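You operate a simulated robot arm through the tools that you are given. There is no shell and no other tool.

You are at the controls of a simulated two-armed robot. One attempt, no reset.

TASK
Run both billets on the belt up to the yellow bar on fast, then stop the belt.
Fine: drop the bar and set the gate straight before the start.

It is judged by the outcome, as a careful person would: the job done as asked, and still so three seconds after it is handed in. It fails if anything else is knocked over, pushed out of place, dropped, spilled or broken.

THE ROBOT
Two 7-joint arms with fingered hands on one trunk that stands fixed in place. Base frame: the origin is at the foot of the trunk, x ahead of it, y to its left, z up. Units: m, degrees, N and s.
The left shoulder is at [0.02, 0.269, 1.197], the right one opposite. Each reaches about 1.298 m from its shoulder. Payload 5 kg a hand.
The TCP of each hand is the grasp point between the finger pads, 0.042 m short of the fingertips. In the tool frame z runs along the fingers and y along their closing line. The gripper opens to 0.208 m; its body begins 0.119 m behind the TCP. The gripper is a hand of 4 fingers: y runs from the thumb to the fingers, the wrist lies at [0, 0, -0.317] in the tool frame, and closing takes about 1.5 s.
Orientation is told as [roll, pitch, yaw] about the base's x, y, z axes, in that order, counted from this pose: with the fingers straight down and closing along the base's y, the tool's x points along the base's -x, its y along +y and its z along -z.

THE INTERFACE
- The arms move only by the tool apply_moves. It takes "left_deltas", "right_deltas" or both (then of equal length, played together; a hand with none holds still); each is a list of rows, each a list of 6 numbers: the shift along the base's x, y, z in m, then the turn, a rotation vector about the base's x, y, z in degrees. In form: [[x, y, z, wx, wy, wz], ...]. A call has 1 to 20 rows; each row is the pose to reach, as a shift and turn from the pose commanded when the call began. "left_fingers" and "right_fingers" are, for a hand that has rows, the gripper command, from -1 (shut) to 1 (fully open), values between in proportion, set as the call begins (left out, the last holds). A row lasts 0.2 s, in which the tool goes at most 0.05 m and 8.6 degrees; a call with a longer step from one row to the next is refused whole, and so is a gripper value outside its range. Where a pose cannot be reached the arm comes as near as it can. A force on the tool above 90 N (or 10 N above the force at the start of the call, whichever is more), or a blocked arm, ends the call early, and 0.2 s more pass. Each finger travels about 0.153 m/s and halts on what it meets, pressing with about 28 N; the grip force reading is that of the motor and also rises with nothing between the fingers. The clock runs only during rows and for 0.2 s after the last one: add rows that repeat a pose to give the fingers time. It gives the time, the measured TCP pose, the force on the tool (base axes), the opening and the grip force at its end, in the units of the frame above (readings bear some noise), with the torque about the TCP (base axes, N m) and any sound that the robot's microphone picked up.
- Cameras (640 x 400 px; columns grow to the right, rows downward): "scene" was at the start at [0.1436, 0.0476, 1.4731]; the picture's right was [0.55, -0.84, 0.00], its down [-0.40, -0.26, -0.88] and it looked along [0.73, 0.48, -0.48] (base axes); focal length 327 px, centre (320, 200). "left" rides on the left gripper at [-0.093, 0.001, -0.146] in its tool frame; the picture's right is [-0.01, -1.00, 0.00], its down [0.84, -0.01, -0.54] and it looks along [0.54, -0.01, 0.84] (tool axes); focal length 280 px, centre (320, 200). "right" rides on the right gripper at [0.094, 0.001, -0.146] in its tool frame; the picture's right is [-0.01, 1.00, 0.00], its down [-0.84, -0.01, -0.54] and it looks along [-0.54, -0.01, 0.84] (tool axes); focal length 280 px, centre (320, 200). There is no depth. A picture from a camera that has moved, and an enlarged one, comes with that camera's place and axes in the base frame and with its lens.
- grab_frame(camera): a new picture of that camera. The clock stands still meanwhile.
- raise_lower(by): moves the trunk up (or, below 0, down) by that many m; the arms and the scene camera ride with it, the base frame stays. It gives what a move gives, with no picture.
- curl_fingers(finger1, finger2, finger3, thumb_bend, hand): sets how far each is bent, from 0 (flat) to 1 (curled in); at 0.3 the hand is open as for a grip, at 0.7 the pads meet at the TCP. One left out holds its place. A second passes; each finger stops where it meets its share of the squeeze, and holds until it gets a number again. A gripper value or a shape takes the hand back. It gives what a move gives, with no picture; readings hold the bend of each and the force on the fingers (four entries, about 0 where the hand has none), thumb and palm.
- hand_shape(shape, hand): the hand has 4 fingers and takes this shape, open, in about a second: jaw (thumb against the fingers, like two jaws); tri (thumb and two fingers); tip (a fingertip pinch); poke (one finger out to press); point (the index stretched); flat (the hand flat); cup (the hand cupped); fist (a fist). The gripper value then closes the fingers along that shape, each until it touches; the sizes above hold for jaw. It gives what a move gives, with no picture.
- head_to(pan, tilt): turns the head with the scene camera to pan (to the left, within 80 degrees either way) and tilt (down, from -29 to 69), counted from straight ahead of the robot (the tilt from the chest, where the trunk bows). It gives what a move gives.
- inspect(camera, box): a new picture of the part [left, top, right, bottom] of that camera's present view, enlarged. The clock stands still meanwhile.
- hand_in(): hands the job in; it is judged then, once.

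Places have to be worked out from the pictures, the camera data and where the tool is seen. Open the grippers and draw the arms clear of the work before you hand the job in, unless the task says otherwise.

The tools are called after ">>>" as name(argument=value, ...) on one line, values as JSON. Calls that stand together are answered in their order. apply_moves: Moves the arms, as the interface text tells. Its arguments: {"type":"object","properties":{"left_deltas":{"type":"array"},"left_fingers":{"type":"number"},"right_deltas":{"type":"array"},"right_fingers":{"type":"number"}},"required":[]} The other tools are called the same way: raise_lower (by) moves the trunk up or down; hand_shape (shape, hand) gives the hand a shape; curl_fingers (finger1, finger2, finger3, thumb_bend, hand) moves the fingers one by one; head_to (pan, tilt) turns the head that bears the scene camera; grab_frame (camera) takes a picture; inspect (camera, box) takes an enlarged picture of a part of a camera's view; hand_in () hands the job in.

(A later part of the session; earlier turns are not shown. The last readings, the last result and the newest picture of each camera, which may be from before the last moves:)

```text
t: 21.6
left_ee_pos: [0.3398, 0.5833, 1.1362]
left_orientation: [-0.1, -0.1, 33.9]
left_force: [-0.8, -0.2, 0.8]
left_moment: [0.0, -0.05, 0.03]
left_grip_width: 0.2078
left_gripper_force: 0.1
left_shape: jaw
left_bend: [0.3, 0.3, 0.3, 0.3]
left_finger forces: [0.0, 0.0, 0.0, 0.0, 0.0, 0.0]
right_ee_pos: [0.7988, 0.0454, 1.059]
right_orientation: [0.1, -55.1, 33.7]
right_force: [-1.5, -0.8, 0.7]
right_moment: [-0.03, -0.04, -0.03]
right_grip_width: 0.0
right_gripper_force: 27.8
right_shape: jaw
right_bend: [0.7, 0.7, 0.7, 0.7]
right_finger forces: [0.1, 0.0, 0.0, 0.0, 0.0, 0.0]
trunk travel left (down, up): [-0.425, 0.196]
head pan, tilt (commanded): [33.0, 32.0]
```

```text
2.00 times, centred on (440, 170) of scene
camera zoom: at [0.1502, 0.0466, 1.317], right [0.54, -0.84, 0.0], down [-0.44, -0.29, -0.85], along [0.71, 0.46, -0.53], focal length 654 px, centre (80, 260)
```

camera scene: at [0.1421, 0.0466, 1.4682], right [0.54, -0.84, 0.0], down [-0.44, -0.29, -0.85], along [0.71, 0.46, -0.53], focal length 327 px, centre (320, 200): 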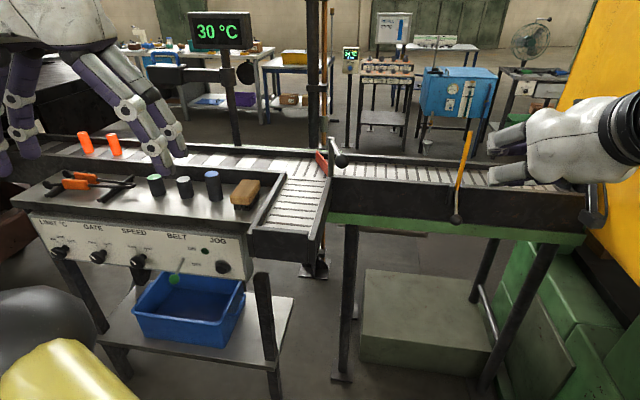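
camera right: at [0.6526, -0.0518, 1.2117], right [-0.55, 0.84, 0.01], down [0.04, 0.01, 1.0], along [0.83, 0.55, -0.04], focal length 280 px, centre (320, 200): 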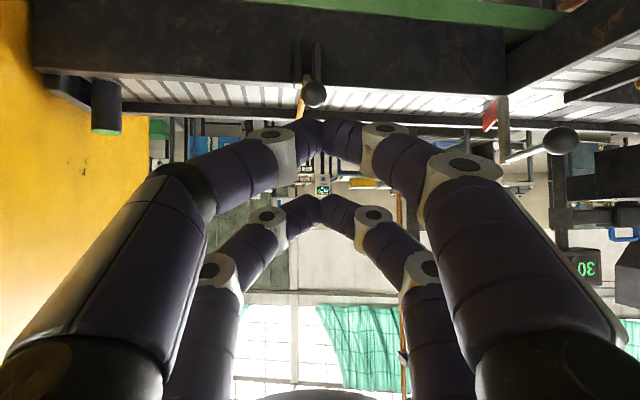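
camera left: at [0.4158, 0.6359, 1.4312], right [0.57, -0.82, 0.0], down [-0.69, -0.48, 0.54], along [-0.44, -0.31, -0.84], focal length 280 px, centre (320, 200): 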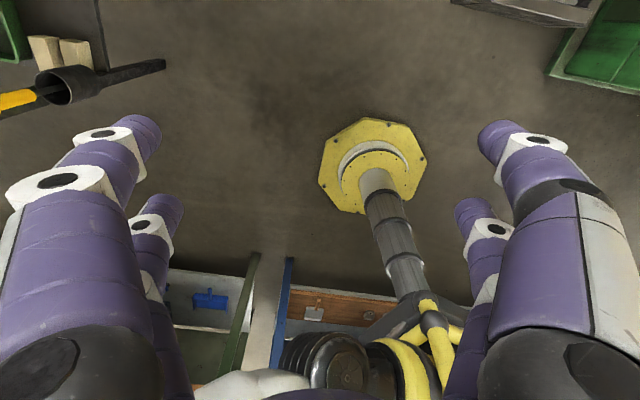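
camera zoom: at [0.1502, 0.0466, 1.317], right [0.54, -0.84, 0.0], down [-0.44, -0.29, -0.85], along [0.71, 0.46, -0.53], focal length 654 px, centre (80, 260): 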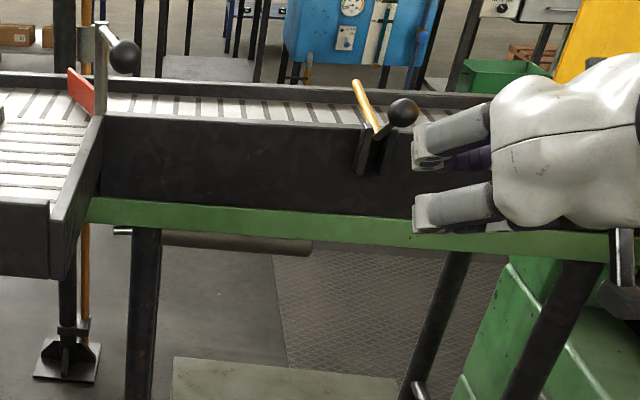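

Stereo gives the bar from (0.993, 0.158, 1.019) to (1.147, 0.222, 1.036): almost level, perhaps ~5° high, tip over the far rail. To be sure that it's seated I'll go back above it and press down gently, watching the force.

>>> raise_lower(by=0.15)

>>> apply_moves(right_deltas=[[0.04, 0.018, 0.005, 0, 0, 0], [0.08, 0.036, 0.005, 0, 0, 0], [0.12, 0.054, 0.005, 0, 0, 0], [0.16, 0.072, 0.005, 0, 0, 0], [0.2, 0.09, 0.005, 0, 0, 0], [0.24, 0.112, 0.005, 0, 0, 0], [0.28, 0.128, 0.0, 0, 0, 0], [0.288, 0.133, -0.03, 0, 0, 0], [0.288, 0.133, -0.06, 0, 0, 0], [0.288, 0.133, -0.09, 0, 0, 0], [0.288, 0.133, -0.11, 0, 0, 0]])

>>> grab_frame(camera="right")

>>> inspect(camera="scene", box=[405, 140, 525, 215])

```text
t: 23.3
left_ee_pos: [0.3409, 0.5829, 1.2838]
left_orientation: [0.0, -0.1, 33.9]
left_force: [0.5, -0.1, -0.4]
left_moment: [-0.03, 0.06, 0.0]
left_grip_width: 0.2082
left_gripper_force: 0.1
left_shape: jaw
left_bend: [0.3, 0.3, 0.3, 0.3]
left_finger forces: [0.0, 0.0, 0.0, 0.0, 0.1, 0.0]
right_ee_pos: [0.7988, 0.0449, 1.207]
right_orientation: [0.2, -54.9, 33.8]
right_force: [0.3, 0.0, -0.6]
right_moment: [-0.01, -0.01, 0.0]
right_grip_width: 0.0
right_gripper_force: 28.6
right_shape: jaw
right_bend: [0.7, 0.7, 0.7, 0.7]
right_finger forces: [0.0, 0.0, 0.0, 0.0, 0.0, 0.1]
trunk travel left (down, up): [-0.575, 0.046]
head pan, tilt (commanded): [33.0, 32.0]
```

```text
t: 25.7
left_ee_pos: [0.3407, 0.5843, 1.2844]
left_orientation: [-0.1, -0.1, 33.8]
left_force: [0.7, -0.2, 0.3]
left_moment: [0.0, -0.01, 0.01]
left_grip_width: 0.208
left_gripper_force: 0.1
left_shape: jaw
left_bend: [0.3, 0.3, 0.3, 0.3]
left_finger forces: [0.1, 0.0, 0.0, 0.0, 0.0, 0.0]
right_ee_pos: [1.0869, 0.1763, 1.0999]
right_orientation: [0.0, -55.0, 33.7]
right_force: [-0.7, 0.0, 1.5]
right_moment: [-0.03, 0.07, -0.01]
right_grip_width: 0.0
right_gripper_force: 27.9
right_shape: jaw
right_bend: [0.7, 0.7, 0.7, 0.7]
right_finger forces: [0.0, 0.0, 0.0, 0.0, 0.0, 0.0]
trunk travel left (down, up): [-0.575, 0.046]
head pan, tilt (commanded): [33.0, 32.0]
```

```text
taken
camera right: at [0.9431, 0.0799, 1.1054], right [-0.55, 0.83, 0.01], down [0.04, 0.01, 1.0], along [0.83, 0.55, -0.04], focal length 280 px, centre (320, 200)
```

right: 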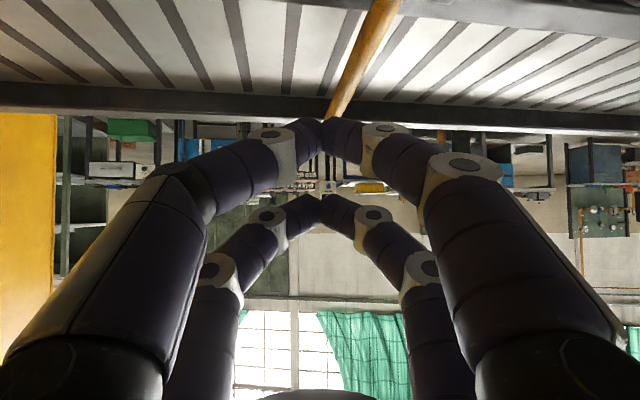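

```text
5.33 times, centred on (465, 178) of scene
camera zoom: at [0.1428, 0.0467, 1.468], right [0.54, -0.84, 0.0], down [-0.44, -0.29, -0.85], along [0.71, 0.46, -0.53], focal length 1745 px, centre (-453, 320)
```

zoom: 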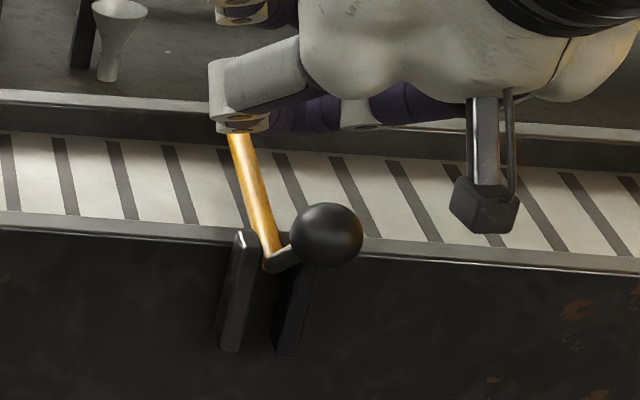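

The fingers are over the bar's outer part; I press down in small increments and compare force and ball position.

>>> apply_moves(right_deltas=[[0, 0, -0.006, 0, 0, 0], [0, 0, -0.012, 0, 0, 0], [0, 0, -0.018, 0, 0, 0]])

>>> inspect(camera="scene", box=[405, 140, 525, 215])

```text
t: 26.5
left_ee_pos: [0.3408, 0.5846, 1.2841]
left_orientation: [0.0, -0.1, 33.9]
left_force: [0.1, 0.3, 0.0]
left_moment: [0.01, 0.05, 0.03]
left_grip_width: 0.2082
left_gripper_force: 0.1
left_shape: jaw
left_bend: [0.3, 0.3, 0.3, 0.3]
left_finger forces: [0.0, 0.0, 0.0, 0.0, 0.1, 0.0]
right_ee_pos: [1.0877, 0.1779, 1.0792]
right_orientation: [0.2, -55.1, 33.7]
right_force: [0.0, -0.3, 0.2]
right_moment: [0.04, 0.01, -0.03]
right_grip_width: 0.0
right_gripper_force: 28.0
right_shape: jaw
right_bend: [0.7, 0.7, 0.7, 0.7]
right_finger forces: [0.0, 0.0, 0.0, 0.0, 0.1, 0.0]
trunk travel left (down, up): [-0.575, 0.046]
head pan, tilt (commanded): [33.0, 32.0]
```

```text
5.33 times, centred on (465, 178) of scene
camera zoom: at [0.1429, 0.0467, 1.4679], right [0.54, -0.84, 0.0], down [-0.44, -0.29, -0.85], along [0.71, 0.46, -0.53], focal length 1745 px, centre (-453, 320)
```

zoom: 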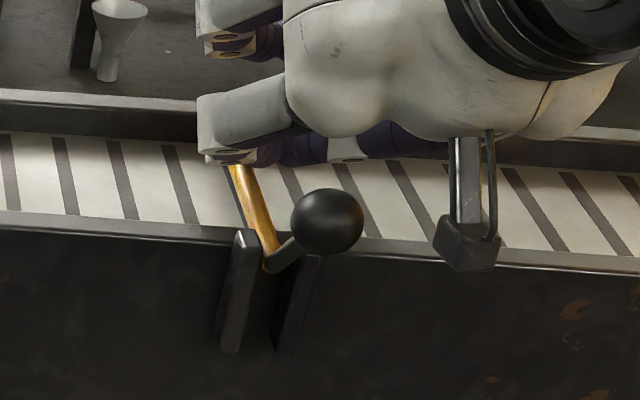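

The ball rose further with no force, so the bar was not yet at its stop. I keep pressing in small steps.

>>> apply_moves(right_deltas=[[0, 0, -0.006, 0, 0, 0], [0, 0, -0.012, 0, 0, 0]])

>>> inspect(camera="scene", box=[405, 140, 525, 215])

>>> grab_frame(camera="right")

```text
t: 27.1
left_ee_pos: [0.3376, 0.5816, 1.2871]
left_orientation: [-0.2, -0.1, 34.0]
left_force: [-0.2, 0.1, 0.8]
left_moment: [0.0, 0.07, 0.04]
left_grip_width: 0.2081
left_gripper_force: 0.1
left_shape: jaw
left_bend: [0.3, 0.3, 0.3, 0.3]
left_finger forces: [0.1, 0.0, 0.1, 0.0, 0.1, 0.0]
right_ee_pos: [1.0871, 0.1793, 1.0757]
right_orientation: [0.1, -55.5, 33.8]
right_force: [5.2, 0.3, 24.5]
right_moment: [0.45, -0.41, -0.1]
right_grip_width: 0.0
right_gripper_force: 28.1
right_shape: jaw
right_bend: [0.7, 0.7, 0.7, 0.7]
right_finger forces: [0.0, 0.1, 0.1, 0.1, 0.0, 0.1]
trunk travel left (down, up): [-0.575, 0.046]
head pan, tilt (commanded): [33.0, 32.0]
```

```text
5.33 times, centred on (465, 178) of scene
camera zoom: at [0.1411, 0.0463, 1.4685], right [0.54, -0.84, 0.0], down [-0.44, -0.29, -0.85], along [0.71, 0.46, -0.53], focal length 1745 px, centre (-453, 320)
```

zoom: 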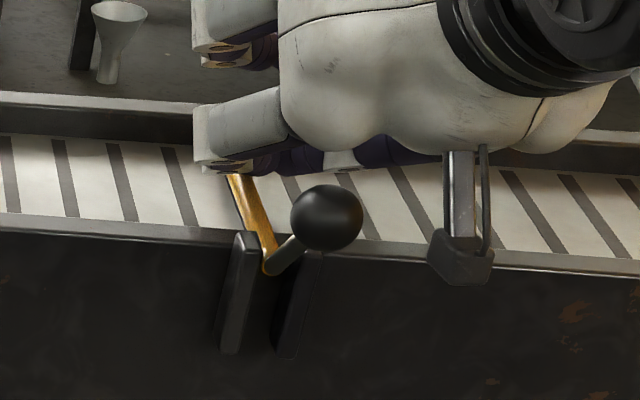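

```text
taken
camera right: at [0.9424, 0.0825, 1.0801], right [-0.55, 0.83, 0.01], down [0.04, 0.01, 1.0], along [0.83, 0.55, -0.03], focal length 280 px, centre (320, 200)
```

right: 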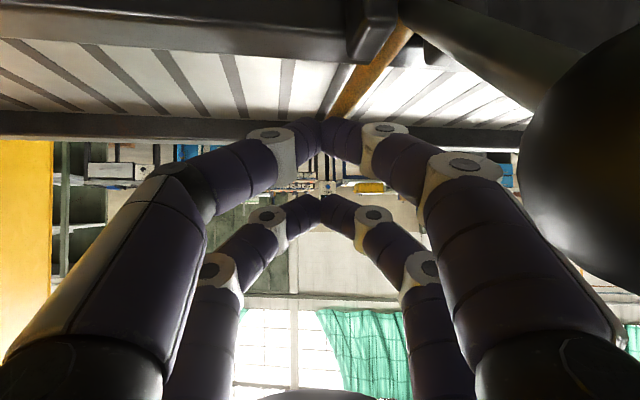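

A 24 N reaction now appears and the ball hardly moved: the bar is at its stop. I lift the hand straight up and inspect the bar.

>>> apply_moves(right_deltas=[[0, 0, 0.03, 0, 0, 0], [0, 0, 0.06, 0, 0, 0], [0, 0, 0.09, 0, 0, 0], [0, 0, 0.13, 0, 0, 0]])

>>> inspect(camera="scene", box=[405, 140, 525, 215])

```text
t: 28.1
left_ee_pos: [0.3396, 0.5846, 1.2855]
left_orientation: [-0.1, -0.1, 33.9]
left_force: [-1.1, 0.9, 0.2]
left_moment: [-0.04, -0.15, 0.01]
left_grip_width: 0.208
left_gripper_force: 0.1
left_shape: jaw
left_bend: [0.3, 0.3, 0.3, 0.3]
left_finger forces: [0.1, 0.0, 0.0, 0.1, 0.0, 0.0]
right_ee_pos: [1.0888, 0.1813, 1.1988]
right_orientation: [0.1, -55.0, 33.8]
right_force: [-0.5, 0.7, -1.6]
right_moment: [0.02, -0.16, -0.09]
right_grip_width: 0.0
right_gripper_force: 27.9
right_shape: jaw
right_bend: [0.7, 0.7, 0.7, 0.7]
right_finger forces: [0.0, 0.0, 0.1, 0.1, 0.0, 0.1]
trunk travel left (down, up): [-0.575, 0.046]
head pan, tilt (commanded): [33.0, 32.0]
```

```text
5.33 times, centred on (465, 178) of scene
camera zoom: at [0.1415, 0.047, 1.4683], right [0.55, -0.84, 0.0], down [-0.44, -0.29, -0.85], along [0.71, 0.46, -0.53], focal length 1745 px, centre (-453, 320)
```

zoom: 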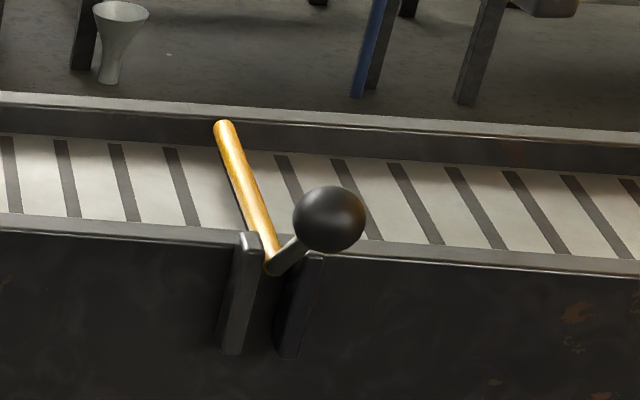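

The bar now sits level between the rails at its stop. Next the gate: post ≈(0.882, 0.490), ball ≈(0.775, 0.393, 1.13); the arm must turn about 66° counter-clockwise (seen from above) to align the flap with the near rail. I withdraw the right hand, then bring the closed left hand above the upstream side of the handle.

>>> apply_moves(right_deltas=[[-0.039, -0.026, 0.006, 0, 0, 0], [-0.078, -0.052, 0.012, 0, 0, 0], [-0.117, -0.078, 0.018, 0, 0, 0], [-0.156, -0.104, 0.024, 0, 0, 0], [-0.195, -0.13, 0.03, 0, 0, 0], [-0.234, -0.156, 0.036, 0, 0, 0], [-0.273, -0.182, 0.042, 0, 0, 0], [-0.312, -0.208, 0.048, 0, 0, 0], [-0.351, -0.234, 0.05, 0, 0, 0], [-0.39, -0.26, 0.05, 0, 0, 0], [-0.429, -0.286, 0.05, 0, 0, 0], [-0.469, -0.311, 0.05, 0, 0, 0]])

>>> apply_moves(left_deltas=[[0.036, -0.01, 0.0, 0, 0, 0], [0.072, -0.02, 0.0, 0, 0, 0], [0.108, -0.03, 0.0, 0, 0, 0], [0.144, -0.04, 0.0, 0, 0, 0], [0.18, -0.05, 0.0, 0, 0, 0], [0.216, -0.06, 0.0, 0, 0, 0], [0.252, -0.07, 0.0, 0, 0, 0], [0.288, -0.08, 0.0, 0, 0, 0], [0.324, -0.09, 0.0, 0, 0, 0], [0.36, -0.1, 0.0, 0, 0, 0], [0.396, -0.11, 0.0, 0, 0, 0], [0.41, -0.12, 0.0, 0, 0, 0], [0.41, -0.12, 0.0, 0, 0, 0]], left_fingers=-1)

>>> grab_frame(camera="scene")

>>> grab_frame(camera="right")

```text
t: 30.7
left_ee_pos: [0.3396, 0.5835, 1.2854]
left_orientation: [-0.1, -0.1, 33.9]
left_force: [0.3, 0.0, 1.1]
left_moment: [0.06, -0.06, 0.01]
left_grip_width: 0.2078
left_gripper_force: 0.0
left_shape: jaw
left_bend: [0.3, 0.3, 0.3, 0.3]
left_finger forces: [0.0, 0.1, 0.0, 0.1, 0.1, 0.0]
right_ee_pos: [0.6182, -0.1336, 1.2473]
right_orientation: [0.3, -55.1, 33.8]
right_force: [-0.9, -0.3, 0.1]
right_moment: [-0.01, -0.01, 0.01]
right_grip_width: 0.0
right_gripper_force: 28.1
right_shape: jaw
right_bend: [0.7, 0.7, 0.7, 0.7]
right_finger forces: [0.0, 0.0, 0.1, 0.1, 0.1, 0.0]
trunk travel left (down, up): [-0.575, 0.046]
head pan, tilt (commanded): [33.0, 32.0]
```

```text
t: 33.5
left_ee_pos: [0.749, 0.4622, 1.2837]
left_orientation: [-0.2, -0.1, 33.9]
left_force: [0.9, 0.4, 0.2]
left_moment: [0.01, -0.03, -0.01]
left_grip_width: 0.0
left_gripper_force: 28.0
left_shape: jaw
left_bend: [0.7, 0.7, 0.7, 0.7]
left_finger forces: [0.1, 0.0, 0.1, 0.1, 0.0, 0.0]
right_ee_pos: [0.6187, -0.1319, 1.2474]
right_orientation: [0.3, -55.0, 33.7]
right_force: [-0.3, 0.0, -1.3]
right_moment: [-0.03, -0.02, 0.0]
right_grip_width: 0.0002
right_gripper_force: 27.9
right_shape: jaw
right_bend: [0.7, 0.7, 0.7, 0.7]
right_finger forces: [0.0, 0.0, 0.0, 0.1, 0.0, 0.0]
trunk travel left (down, up): [-0.575, 0.046]
head pan, tilt (commanded): [33.0, 32.0]
```

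```text
taken
camera scene: at [0.1425, 0.0467, 1.4681], right [0.54, -0.84, 0.0], down [-0.44, -0.29, -0.85], along [0.71, 0.46, -0.53], focal length 327 px, centre (320, 200)
```

scene: 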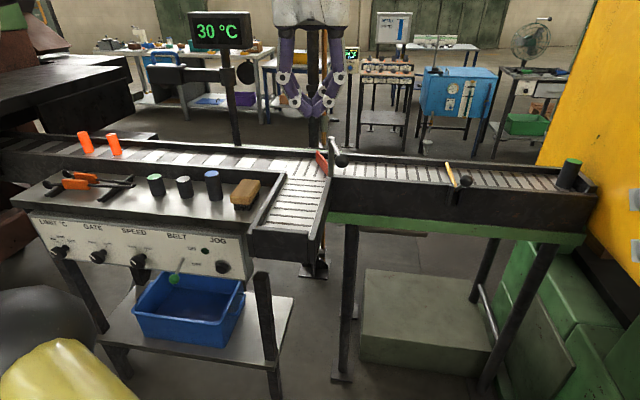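

```text
taken
camera right: at [0.4741, -0.2284, 1.2533], right [-0.55, 0.83, 0.01], down [0.04, 0.01, 1.0], along [0.83, 0.55, -0.04], focal length 280 px, centre (320, 200)
```

right: 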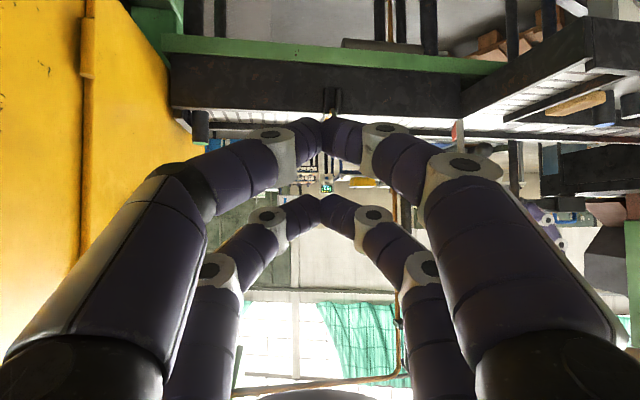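

The left hand hangs closed just above and upstream of the gate handle. I enlarge to judge the relation of the fingertips to the ball.

>>> inspect(camera="scene", box=[240, 60, 400, 160])

>>> inspect(camera="scene", box=[0, 160, 320, 360])

```text
4.00 times, centred on (320, 110) of scene
camera zoom: at [0.1425, 0.0467, 1.4681], right [0.54, -0.84, 0.0], down [-0.44, -0.29, -0.85], along [0.71, 0.46, -0.53], focal length 1309 px, centre (320, 560)
```

zoom: 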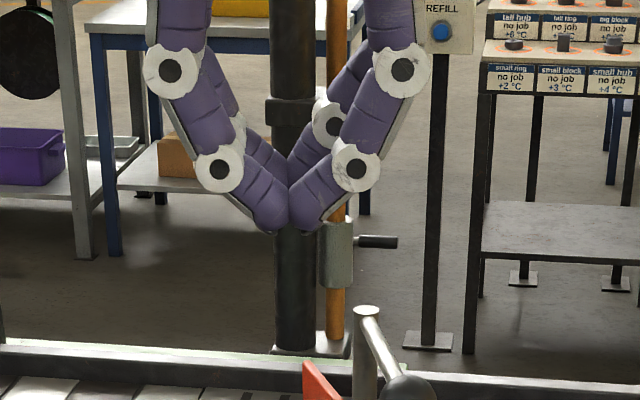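

```text
2.00 times, centred on (160, 260) of scene
camera zoom: at [0.1425, 0.0467, 1.4681], right [0.54, -0.84, 0.0], down [-0.44, -0.29, -0.85], along [0.71, 0.46, -0.53], focal length 654 px, centre (640, 80)
```

zoom: 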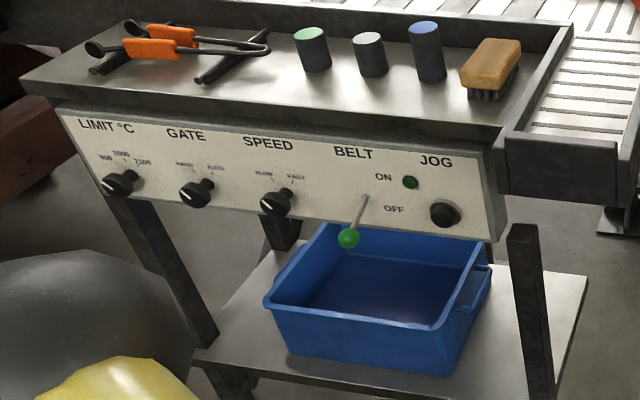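

The closed fingers form a V, about ±0.045 m wide at 3 cm above the tips. I lower the left hand on the upstream side of the handle so that its tips are just below handle height.

>>> apply_moves(left_deltas=[[0.0115, 0.0064, -0.02, 0, 0, 0], [0.0115, 0.0064, -0.05, 0, 0, 0], [0.0115, 0.0064, -0.08, 0, 0, 0], [0.0115, 0.0064, -0.11, 0, 0, 0], [0.0115, 0.0064, -0.129, 0, 0, 0], [0.0115, 0.0064, -0.129, 0, 0, 0]])

>>> inspect(camera="scene", box=[250, 100, 410, 200])

```text
t: 34.9
left_ee_pos: [0.7604, 0.4662, 1.157]
left_orientation: [-0.1, -0.1, 33.8]
left_force: [0.0, 0.2, 0.6]
left_moment: [0.01, -0.04, 0.02]
left_grip_width: 0.0
left_gripper_force: 28.0
left_shape: jaw
left_bend: [0.7, 0.7, 0.7, 0.7]
left_finger forces: [0.0, 0.1, 0.0, 0.1, 0.0, 0.0]
right_ee_pos: [0.6179, -0.1315, 1.2473]
right_orientation: [0.2, -55.0, 33.7]
right_force: [-0.5, -0.1, 0.2]
right_moment: [0.01, -0.03, 0.0]
right_grip_width: 0.0
right_gripper_force: 28.0
right_shape: jaw
right_bend: [0.7, 0.7, 0.7, 0.7]
right_finger forces: [0.0, 0.0, 0.0, 0.0, 0.0, 0.0]
trunk travel left (down, up): [-0.575, 0.046]
head pan, tilt (commanded): [33.0, 32.0]
```

```text
4.00 times, centred on (330, 150) of scene
camera zoom: at [0.1421, 0.0464, 1.4682], right [0.54, -0.84, 0.0], down [-0.44, -0.29, -0.85], along [0.71, 0.46, -0.53], focal length 1309 px, centre (280, 400)
```

zoom: 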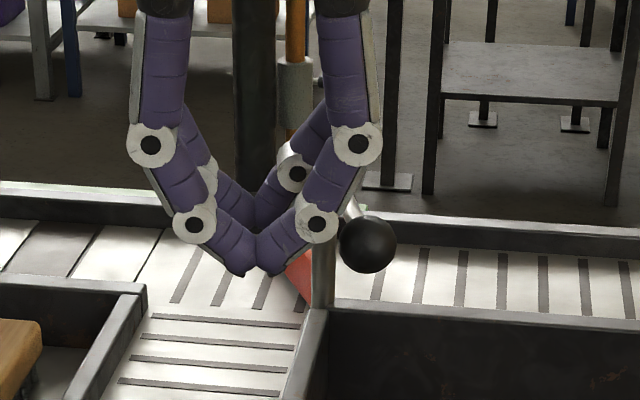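

The fingers sit just beside the ball. I sweep the handle along its arc around the post, first half.

>>> apply_moves(left_deltas=[[0.0135, -0.015, 0, 0, 0, 0], [0.025, -0.035, 0, 0, 0, 0], [0.0363, -0.0543, 0, 0, 0, 0], [0.054, -0.068, 0, 0, 0, 0], [0.0728, -0.0814, 0, 0, 0, 0]])

>>> inspect(camera="scene", box=[250, 100, 410, 200])

```text
t: 36.1
left_ee_pos: [0.8351, 0.3915, 1.1538]
left_orientation: [0.0, 0.0, 33.9]
left_force: [0.7, 1.4, -0.9]
left_moment: [-0.05, 0.14, 0.02]
left_grip_width: 0.0
left_gripper_force: 28.3
left_shape: jaw
left_bend: [0.7, 0.7, 0.7, 0.7]
left_finger forces: [0.0, 0.0, 0.0, 0.1, 0.0, 0.0]
right_ee_pos: [0.6205, -0.1323, 1.2439]
right_orientation: [0.2, -54.8, 33.6]
right_force: [1.3, 0.4, -0.3]
right_moment: [0.0, 0.04, 0.04]
right_grip_width: 0.0
right_gripper_force: 28.0
right_shape: jaw
right_bend: [0.7, 0.7, 0.7, 0.7]
right_finger forces: [0.0, 0.0, 0.1, 0.0, 0.0, 0.0]
trunk travel left (down, up): [-0.575, 0.046]
head pan, tilt (commanded): [33.0, 32.0]
```

```text
4.00 times, centred on (330, 150) of scene
camera zoom: at [0.1442, 0.0468, 1.4676], right [0.54, -0.84, 0.0], down [-0.45, -0.29, -0.85], along [0.71, 0.46, -0.53], focal length 1309 px, centre (280, 400)
```

zoom: 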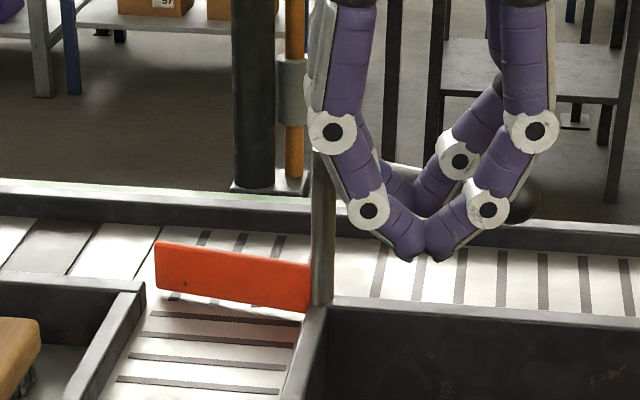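

The flap has swung about 50° to roughly 102°, about 10° short of parallel with the rail. I continue in small steps.

>>> apply_moves(left_deltas=[[0.009, -0.002, 0, 0, 0, 0], [0.018, -0.005, 0, 0, 0, 0], [0.027, -0.007, 0, 0, 0, 0]])

>>> inspect(camera="scene", box=[250, 100, 410, 200])

```text
t: 36.9
left_ee_pos: [0.8426, 0.3916, 1.1507]
left_orientation: [-0.1, -0.1, 33.8]
left_force: [0.6, 0.2, -0.6]
left_moment: [0.01, 0.09, 0.0]
left_grip_width: 0.0002
left_gripper_force: 28.6
left_shape: jaw
left_bend: [0.7, 0.7, 0.7, 0.7]
left_finger forces: [0.1, 0.1, 0.1, 0.0, 0.0, 0.0]
left hand out of reach, approached as far as the arm can: row 1, 2, 3
right_ee_pos: [0.62, -0.133, 1.2465]
right_orientation: [0.2, -55.0, 33.7]
right_force: [0.3, 0.4, -0.2]
right_moment: [0.0, 0.02, 0.01]
right_grip_width: 0.0
right_gripper_force: 28.1
right_shape: jaw
right_bend: [0.7, 0.7, 0.7, 0.7]
right_finger forces: [0.1, 0.0, 0.0, 0.1, 0.1, 0.0]
trunk travel left (down, up): [-0.575, 0.046]
head pan, tilt (commanded): [33.0, 32.0]
```

```text
4.00 times, centred on (330, 150) of scene
camera zoom: at [0.1437, 0.047, 1.4678], right [0.54, -0.84, 0.0], down [-0.45, -0.29, -0.85], along [0.71, 0.46, -0.53], focal length 1309 px, centre (280, 400)
```

zoom: 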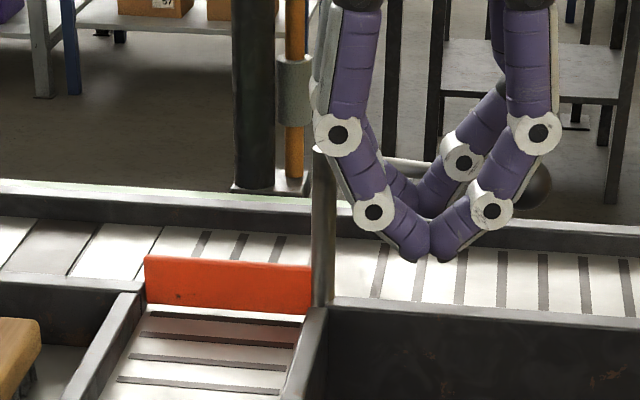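

The flap now computes to ≈113°, parallel to the rail (the left arm is at its reach limit with fingers down). I lift the left hand away to inspect the gate unobstructed.

>>> apply_moves(left_deltas=[[-0.03, 0.005, 0.015, 0, 0, 0], [-0.06, 0.01, 0.04, 0, 0, 0], [-0.1, 0.03, 0.06, 0, 0, 0], [-0.14, 0.05, 0.08, 0, 0, 0], [-0.18, 0.08, 0.1, 0, 0, 0], [-0.22, 0.11, 0.11, 0, 0, 0], [-0.26, 0.14, 0.12, 0, 0, 0], [-0.3, 0.17, 0.12, 0, 0, 0], [-0.34, 0.2, 0.12, 0, 0, 0], [-0.38, 0.22, 0.12, 0, 0, 0]])

>>> inspect(camera="scene", box=[250, 100, 410, 200])

>>> grab_frame(camera="scene")

```text
refused: row 5 steps farther than a row can; nothing moved
```

```text
4.00 times, centred on (330, 150) of scene
camera zoom: at [0.1437, 0.047, 1.4678], right [0.54, -0.84, 0.0], down [-0.45, -0.29, -0.85], along [0.71, 0.46, -0.53], focal length 1309 px, centre (280, 400)
```

zoom: 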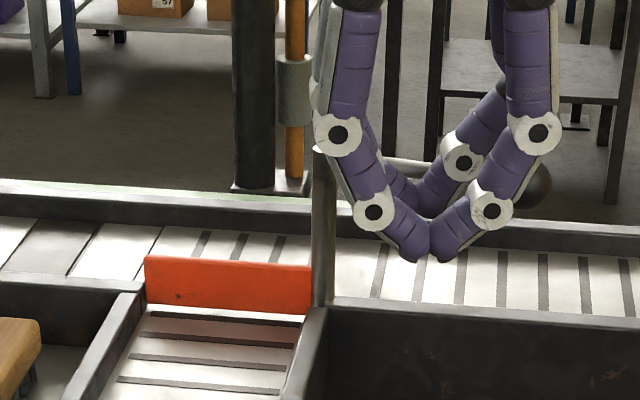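

```text
taken
camera scene: at [0.1437, 0.047, 1.4678], right [0.54, -0.84, 0.0], down [-0.45, -0.29, -0.85], along [0.71, 0.46, -0.53], focal length 327 px, centre (320, 200)
```

scene: 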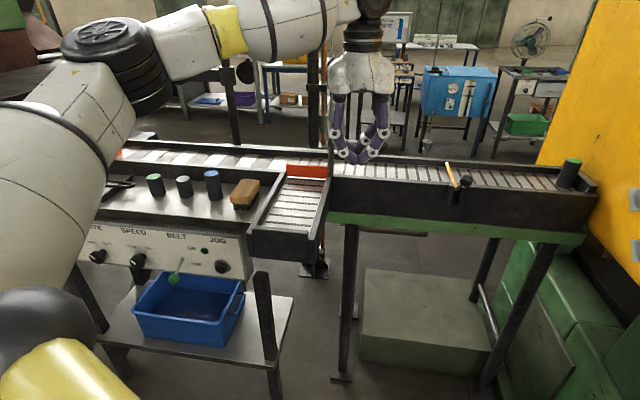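

The call was refused for a step slightly too long; I repeat with shorter steps.

>>> apply_moves(left_deltas=[[-0.03, 0.005, 0.015, 0, 0, 0], [-0.06, 0.01, 0.04, 0, 0, 0], [-0.095, 0.02, 0.06, 0, 0, 0], [-0.13, 0.035, 0.08, 0, 0, 0], [-0.165, 0.055, 0.1, 0, 0, 0], [-0.2, 0.075, 0.11, 0, 0, 0], [-0.235, 0.095, 0.12, 0, 0, 0], [-0.27, 0.115, 0.12, 0, 0, 0], [-0.305, 0.135, 0.12, 0, 0, 0], [-0.34, 0.155, 0.12, 0, 0, 0], [-0.375, 0.175, 0.12, 0, 0, 0], [-0.41, 0.195, 0.12, 0, 0, 0]])

>>> inspect(camera="scene", box=[250, 100, 410, 200])

>>> grab_frame(camera="scene")

```text
t: 39.5
left_ee_pos: [0.4311, 0.5863, 1.274]
left_orientation: [-0.1, -0.1, 33.9]
left_force: [-0.4, 0.9, -1.1]
left_moment: [-0.15, -0.07, 0.02]
left_grip_width: 0.0
left_gripper_force: 28.0
left_shape: jaw
left_bend: [0.7, 0.7, 0.7, 0.7]
left_finger forces: [0.0, 0.1, 0.1, 0.0, 0.0, 0.0]
right_ee_pos: [0.6186, -0.1298, 1.2478]
right_orientation: [0.0, -54.9, 33.9]
right_force: [-0.7, 1.7, 0.6]
right_moment: [-0.06, -0.03, -0.13]
right_grip_width: 0.0002
right_gripper_force: 28.4
right_shape: jaw
right_bend: [0.7, 0.7, 0.7, 0.7]
right_finger forces: [0.0, 0.0, 0.0, 0.1, 0.0, 0.0]
trunk travel left (down, up): [-0.575, 0.046]
head pan, tilt (commanded): [33.0, 32.0]
```

```text
4.00 times, centred on (330, 150) of scene
camera zoom: at [0.142, 0.0482, 1.468], right [0.55, -0.84, 0.0], down [-0.44, -0.29, -0.85], along [0.71, 0.46, -0.53], focal length 1309 px, centre (280, 400)
```

zoom: 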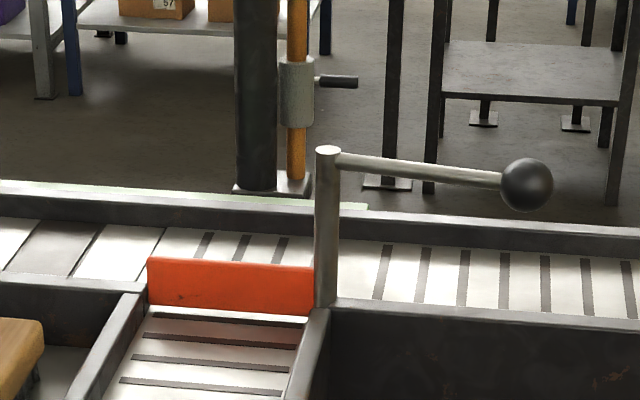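

```text
taken
camera scene: at [0.142, 0.0482, 1.468], right [0.55, -0.84, 0.0], down [-0.44, -0.29, -0.85], along [0.71, 0.46, -0.53], focal length 327 px, centre (320, 200)
```

scene: 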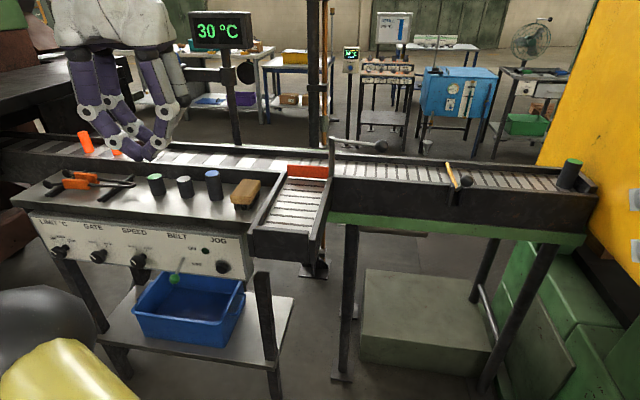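

The gate flap now lies in line with the rail, closing off the branch. I lower the trunk 0.15 m (useful for the panel too) and take a second view to check straightness.

>>> raise_lower(by=-0.15)

>>> inspect(camera="scene", box=[250, 80, 410, 180])

>>> grab_frame(camera="right")

>>> inspect(camera="scene", box=[400, 100, 520, 175])

```text
t: 41.2
left_ee_pos: [0.4317, 0.5859, 1.1216]
left_orientation: [0.0, -0.1, 33.9]
left_force: [-0.2, -0.6, 1.4]
left_moment: [0.03, -0.04, -0.02]
left_grip_width: 0.0001
left_gripper_force: 27.8
left_shape: jaw
left_bend: [0.7, 0.7, 0.7, 0.7]
left_finger forces: [0.0, 0.0, 0.1, 0.1, 0.0, 0.0]
right_ee_pos: [0.6185, -0.133, 1.0983]
right_orientation: [0.2, -55.1, 33.7]
right_force: [-0.1, 0.1, 0.0]
right_moment: [-0.02, 0.01, -0.01]
right_grip_width: 0.0
right_gripper_force: 28.2
right_shape: jaw
right_bend: [0.7, 0.7, 0.7, 0.7]
right_finger forces: [0.0, 0.0, 0.0, 0.1, 0.1, 0.0]
trunk travel left (down, up): [-0.425, 0.196]
head pan, tilt (commanded): [33.0, 32.0]
```

```text
4.00 times, centred on (330, 130) of scene
camera zoom: at [0.1501, 0.0465, 1.3171], right [0.54, -0.84, 0.0], down [-0.44, -0.29, -0.85], along [0.71, 0.46, -0.53], focal length 1309 px, centre (280, 480)
```

zoom: 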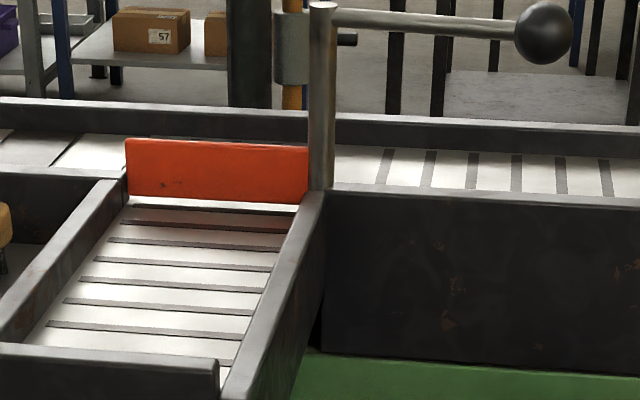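

```text
taken
camera right: at [0.4732, -0.2292, 1.1048], right [-0.55, 0.83, 0.01], down [0.04, 0.01, 1.0], along [0.83, 0.55, -0.04], focal length 280 px, centre (320, 200)
```

right: 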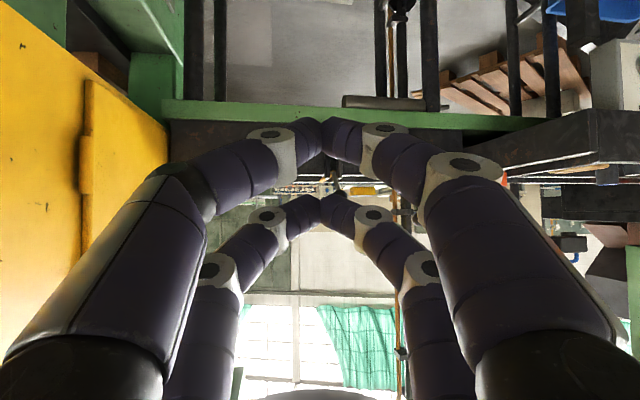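

```text
5.33 times, centred on (460, 138) of scene
camera zoom: at [0.1501, 0.0465, 1.3171], right [0.54, -0.84, 0.0], down [-0.44, -0.29, -0.85], along [0.71, 0.46, -0.53], focal length 1745 px, centre (-427, 533)
```

zoom: 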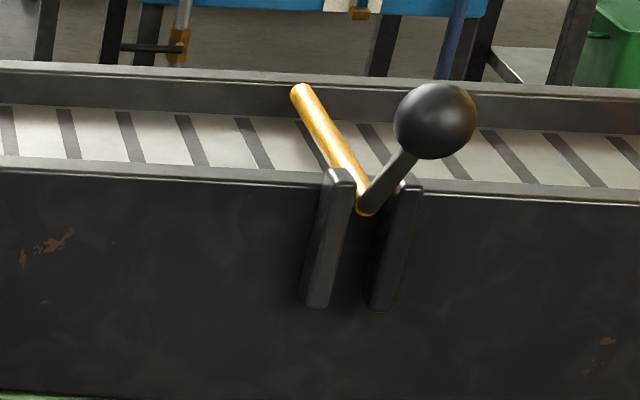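

Both views agree the flap is parallel to the rails, and the bar is level. Now the SPEED knob: I need the left hand with fingers horizontal toward the panel. First I check for obstacles on the left with the head.

>>> head_to(pan=78, tilt=35)

>>> grab_frame(camera="scene")

```text
t: 42.4
left_ee_pos: [0.4319, 0.5859, 1.1209]
left_orientation: [0.0, -0.1, 33.9]
left_force: [0.8, 0.7, 0.1]
left_moment: [0.01, 0.0, 0.0]
left_grip_width: 0.0
left_gripper_force: 28.0
left_shape: jaw
left_bend: [0.7, 0.7, 0.7, 0.7]
left_finger forces: [0.0, 0.0, 0.0, 0.1, 0.0, 0.0]
right_ee_pos: [0.6191, -0.1325, 1.0979]
right_orientation: [0.3, -55.0, 33.7]
right_force: [1.1, -0.5, -0.1]
right_moment: [-0.03, -0.03, 0.01]
right_grip_width: 0.0
right_gripper_force: 28.0
right_shape: jaw
right_bend: [0.7, 0.7, 0.7, 0.7]
right_finger forces: [0.0, 0.1, 0.0, 0.0, 0.1, 0.1]
trunk travel left (down, up): [-0.425, 0.196]
head pan, tilt (commanded): [78.0, 35.0]
```

```text
taken
camera scene: at [0.0938, 0.084, 1.3121], right [0.98, -0.21, 0.0], down [-0.12, -0.56, -0.82], along [0.17, 0.8, -0.57], focal length 327 px, centre (320, 200)
```

scene: 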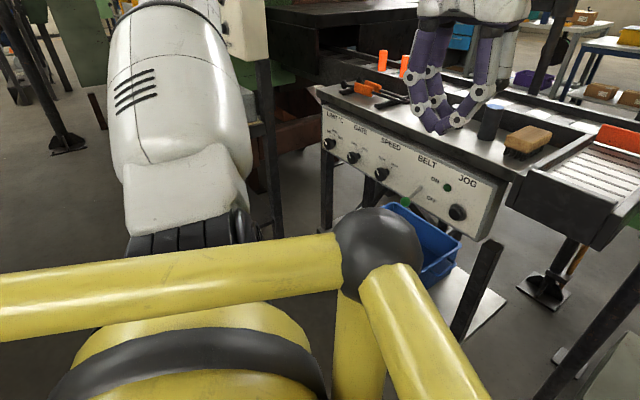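

The area left of the panel is free within reach. I bring the left hand back from the table while tilting the fingers from down to forward, ending about 0.15 m in front of the panel plane.

>>> apply_moves(left_deltas=[[-0.02, 0.018, -0.01, 4.18, -6.22, 0], [-0.035, 0.036, -0.022, 8.36, -12.45, 0], [-0.05, 0.054, -0.036, 12.55, -18.67, 0], [-0.06, 0.072, -0.05, 16.73, -24.9, 0], [-0.07, 0.09, -0.065, 20.9, -31.1, 0], [-0.08, 0.108, -0.08, 25.1, -37.35, 0], [-0.087, 0.126, -0.095, 29.3, -43.6, 0], [-0.093, 0.144, -0.11, 33.5, -49.8, 0], [-0.098, 0.162, -0.125, 37.65, -56.0, 0], [-0.1, 0.18, -0.14, 41.8, -62.25, 0], [-0.1, 0.197, -0.155, 46.0, -68.5, 0], [-0.1, 0.214, -0.17, 50.2, -74.7, 0], [-0.1, 0.214, -0.17, 50.2, -74.7, 0]], left_fingers=0)

>>> grab_frame(camera="scene")

>>> grab_frame(camera="left")

```text
t: 45.2
left_ee_pos: [0.4079, 0.8812, 0.9767]
left_orientation: [11.9, -89.9, 21.9]
left_force: [-0.7, 1.1, 0.7]
left_moment: [-0.03, 0.03, -0.01]
left_grip_width: 0.1038
left_gripper_force: 0.1
left_shape: jaw
left_bend: [0.73, 0.73, 0.73, 0.7]
left_finger forces: [0.0, 0.0, 0.0, 0.0, 0.0, 0.1]
left hand out of reach, approached as far as the arm can: row 6, 7, 8, 9, 10, 11, 12, 13
right_ee_pos: [0.6186, -0.1331, 1.099]
right_orientation: [0.3, -55.0, 33.7]
right_force: [-0.1, 0.2, 1.1]
right_moment: [0.01, 0.0, -0.01]
right_grip_width: 0.0
right_gripper_force: 27.7
right_shape: jaw
right_bend: [0.7, 0.7, 0.7, 0.7]
right_finger forces: [0.0, 0.0, 0.0, 0.1, 0.0, 0.1]
trunk travel left (down, up): [-0.425, 0.196]
head pan, tilt (commanded): [78.0, 35.0]
```

```text
taken
camera scene: at [0.0933, 0.084, 1.3123], right [0.98, -0.21, 0.0], down [-0.12, -0.56, -0.82], along [0.17, 0.8, -0.57], focal length 327 px, centre (320, 200)
```

scene: 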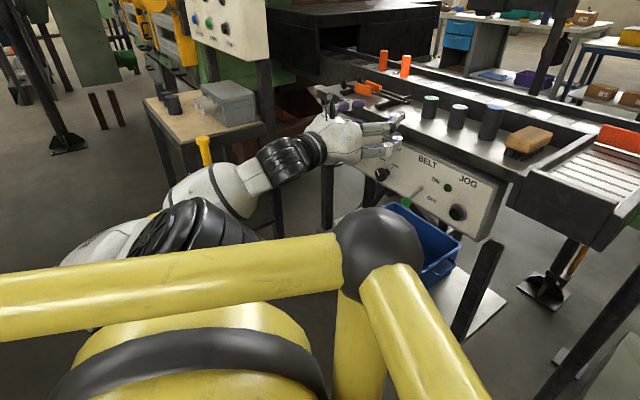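

```text
taken
camera left: at [0.2853, 0.7999, 1.0699], right [0.56, -0.83, 0.01], down [-0.44, -0.31, -0.84], along [0.7, 0.46, -0.54], focal length 280 px, centre (320, 200)
```

left: 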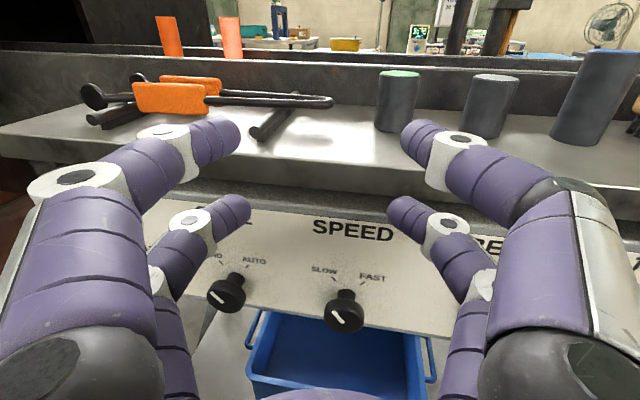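

The arm folded too tightly at this low shoulder height (wrist too near the shoulder) and stopped at (0.408, 0.881, 0.977), tips just in front of the table edge. Raising the trunk gives the arm more room below the shoulder; the hand moves straight up, away from the table edge.

>>> raise_lower(by=0.15)

>>> grab_frame(camera="scene")

>>> grab_frame(camera="left")

```text
t: 46.9
left_ee_pos: [0.405, 0.8823, 1.128]
left_orientation: [56.1, -89.9, -22.1]
left_force: [0.8, 0.9, 0.5]
left_moment: [0.03, -0.01, 0.0]
left_grip_width: 0.1039
left_gripper_force: 0.1
left_shape: jaw
left_bend: [0.73, 0.73, 0.73, 0.7]
left_finger forces: [0.0, 0.1, 0.0, 0.0, 0.0, 0.1]
right_ee_pos: [0.6176, -0.1323, 1.2476]
right_orientation: [0.2, -55.1, 33.7]
right_force: [0.3, -0.2, -0.3]
right_moment: [0.0, -0.01, -0.01]
right_grip_width: 0.0001
right_gripper_force: 27.6
right_shape: jaw
right_bend: [0.7, 0.7, 0.7, 0.7]
right_finger forces: [0.0, 0.0, 0.1, 0.0, 0.0, 0.0]
trunk travel left (down, up): [-0.575, 0.046]
head pan, tilt (commanded): [78.0, 35.0]
```

```text
taken
camera scene: at [0.0861, 0.0841, 1.4631], right [0.98, -0.21, 0.0], down [-0.12, -0.56, -0.82], along [0.17, 0.8, -0.57], focal length 327 px, centre (320, 200)
```

scene: 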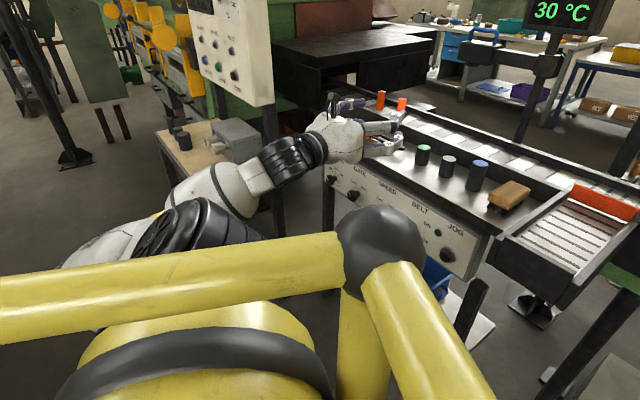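

```text
taken
camera left: at [0.2811, 0.8004, 1.2215], right [0.56, -0.83, 0.01], down [-0.44, -0.31, -0.84], along [0.7, 0.46, -0.54], focal length 280 px, centre (320, 200)
```

left: 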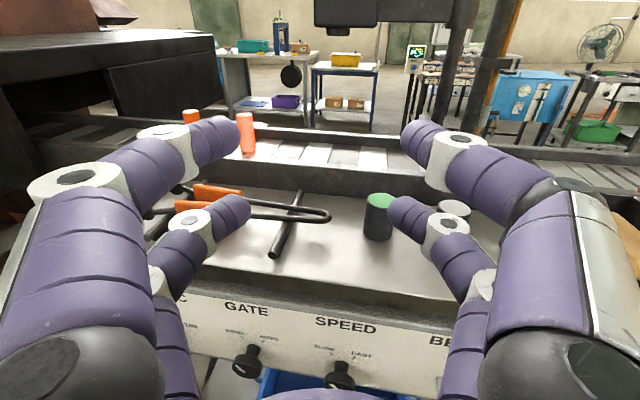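

The hand is at (0.405, 0.882, 1.128). I make a safe sideways test move (left, slightly up, yaw to the panel normal) to come into the reachable region and confirm what pose the deltas count from.

>>> apply_moves(left_deltas=[[0, 0.03, 0.005, 0, 0, -2.7], [0, 0.06, 0.01, 0, 0, -5.4], [0, 0.09, 0.015, 0, 0, -8.2], [0, 0.12, 0.02, 0, 0, -10.9], [0, 0.12, 0.02, 0, 0, -10.9]])

>>> grab_frame(camera="left")

```text
t: 48.1
left_ee_pos: [0.4041, 1.0024, 1.1483]
left_orientation: [114.1, -89.9, -91.2]
left_force: [-0.8, -0.1, -0.5]
left_moment: [0.02, 0.0, 0.0]
left_grip_width: 0.1039
left_gripper_force: 0.1
left_shape: jaw
left_bend: [0.73, 0.73, 0.73, 0.7]
left_finger forces: [0.1, 0.1, 0.0, 0.1, 0.0, 0.0]
right_ee_pos: [0.6179, -0.1336, 1.2479]
right_orientation: [0.2, -55.0, 33.7]
right_force: [-0.9, 0.5, 0.6]
right_moment: [-0.02, 0.0, 0.0]
right_grip_width: 0.0002
right_gripper_force: 28.1
right_shape: jaw
right_bend: [0.7, 0.7, 0.7, 0.7]
right_finger forces: [0.1, 0.0, 0.0, 0.1, 0.0, 0.0]
trunk travel left (down, up): [-0.575, 0.046]
head pan, tilt (commanded): [78.0, 35.0]
```

```text
taken
camera left: at [0.2686, 0.9461, 1.2426], right [0.39, -0.92, 0.01], down [-0.49, -0.22, -0.84], along [0.78, 0.32, -0.54], focal length 280 px, centre (320, 200)
```

left: 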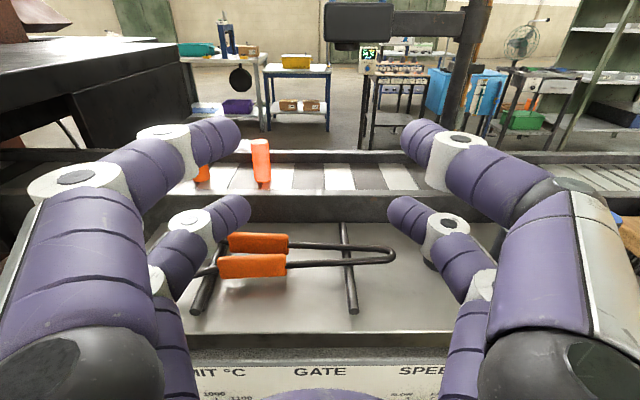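

The deltas count from the reached pose; the hand is now square to the panel (yaw ≈23°). I retract straight back along the panel normal by 0.125 m before going down.

>>> apply_moves(left_deltas=[[-0.023, -0.0098, 0, 0, 0, 0], [-0.046, -0.0195, 0, 0, 0, 0], [-0.069, -0.0293, 0, 0, 0, 0], [-0.092, -0.039, 0, 0, 0, 0], [-0.115, -0.0488, 0, 0, 0, 0], [-0.115, -0.0488, 0, 0, 0, 0]])

>>> grab_frame(camera="scene")

```text
t: 49.5
left_ee_pos: [0.3491, 0.9789, 1.1468]
left_orientation: [90.9, -89.9, -67.9]
left_force: [-0.1, -0.2, -0.1]
left_moment: [-0.02, 0.03, 0.0]
left_grip_width: 0.1039
left_gripper_force: 0.0
left_shape: jaw
left_bend: [0.73, 0.73, 0.73, 0.7]
left_finger forces: [0.1, 0.0, 0.0, 0.0, 0.0, 0.1]
left hand out of reach, approached as far as the arm can: row 3, 4, 5, 6
right_ee_pos: [0.6178, -0.133, 1.2481]
right_orientation: [0.2, -55.0, 33.7]
right_force: [-0.4, 0.4, 0.6]
right_moment: [-0.01, -0.01, 0.03]
right_grip_width: 0.0
right_gripper_force: 28.5
right_shape: jaw
right_bend: [0.7, 0.7, 0.7, 0.7]
right_finger forces: [0.0, 0.0, 0.0, 0.0, 0.0, 0.0]
trunk travel left (down, up): [-0.575, 0.046]
head pan, tilt (commanded): [78.0, 35.0]
```

```text
taken
camera scene: at [0.0858, 0.0839, 1.4634], right [0.98, -0.21, 0.0], down [-0.12, -0.56, -0.82], along [0.17, 0.8, -0.57], focal length 327 px, centre (320, 200)
```

scene: 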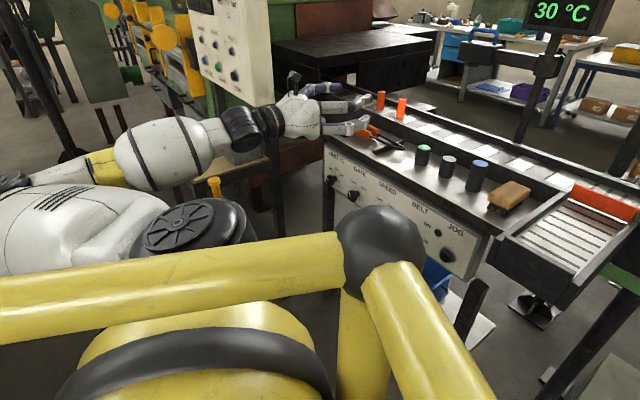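

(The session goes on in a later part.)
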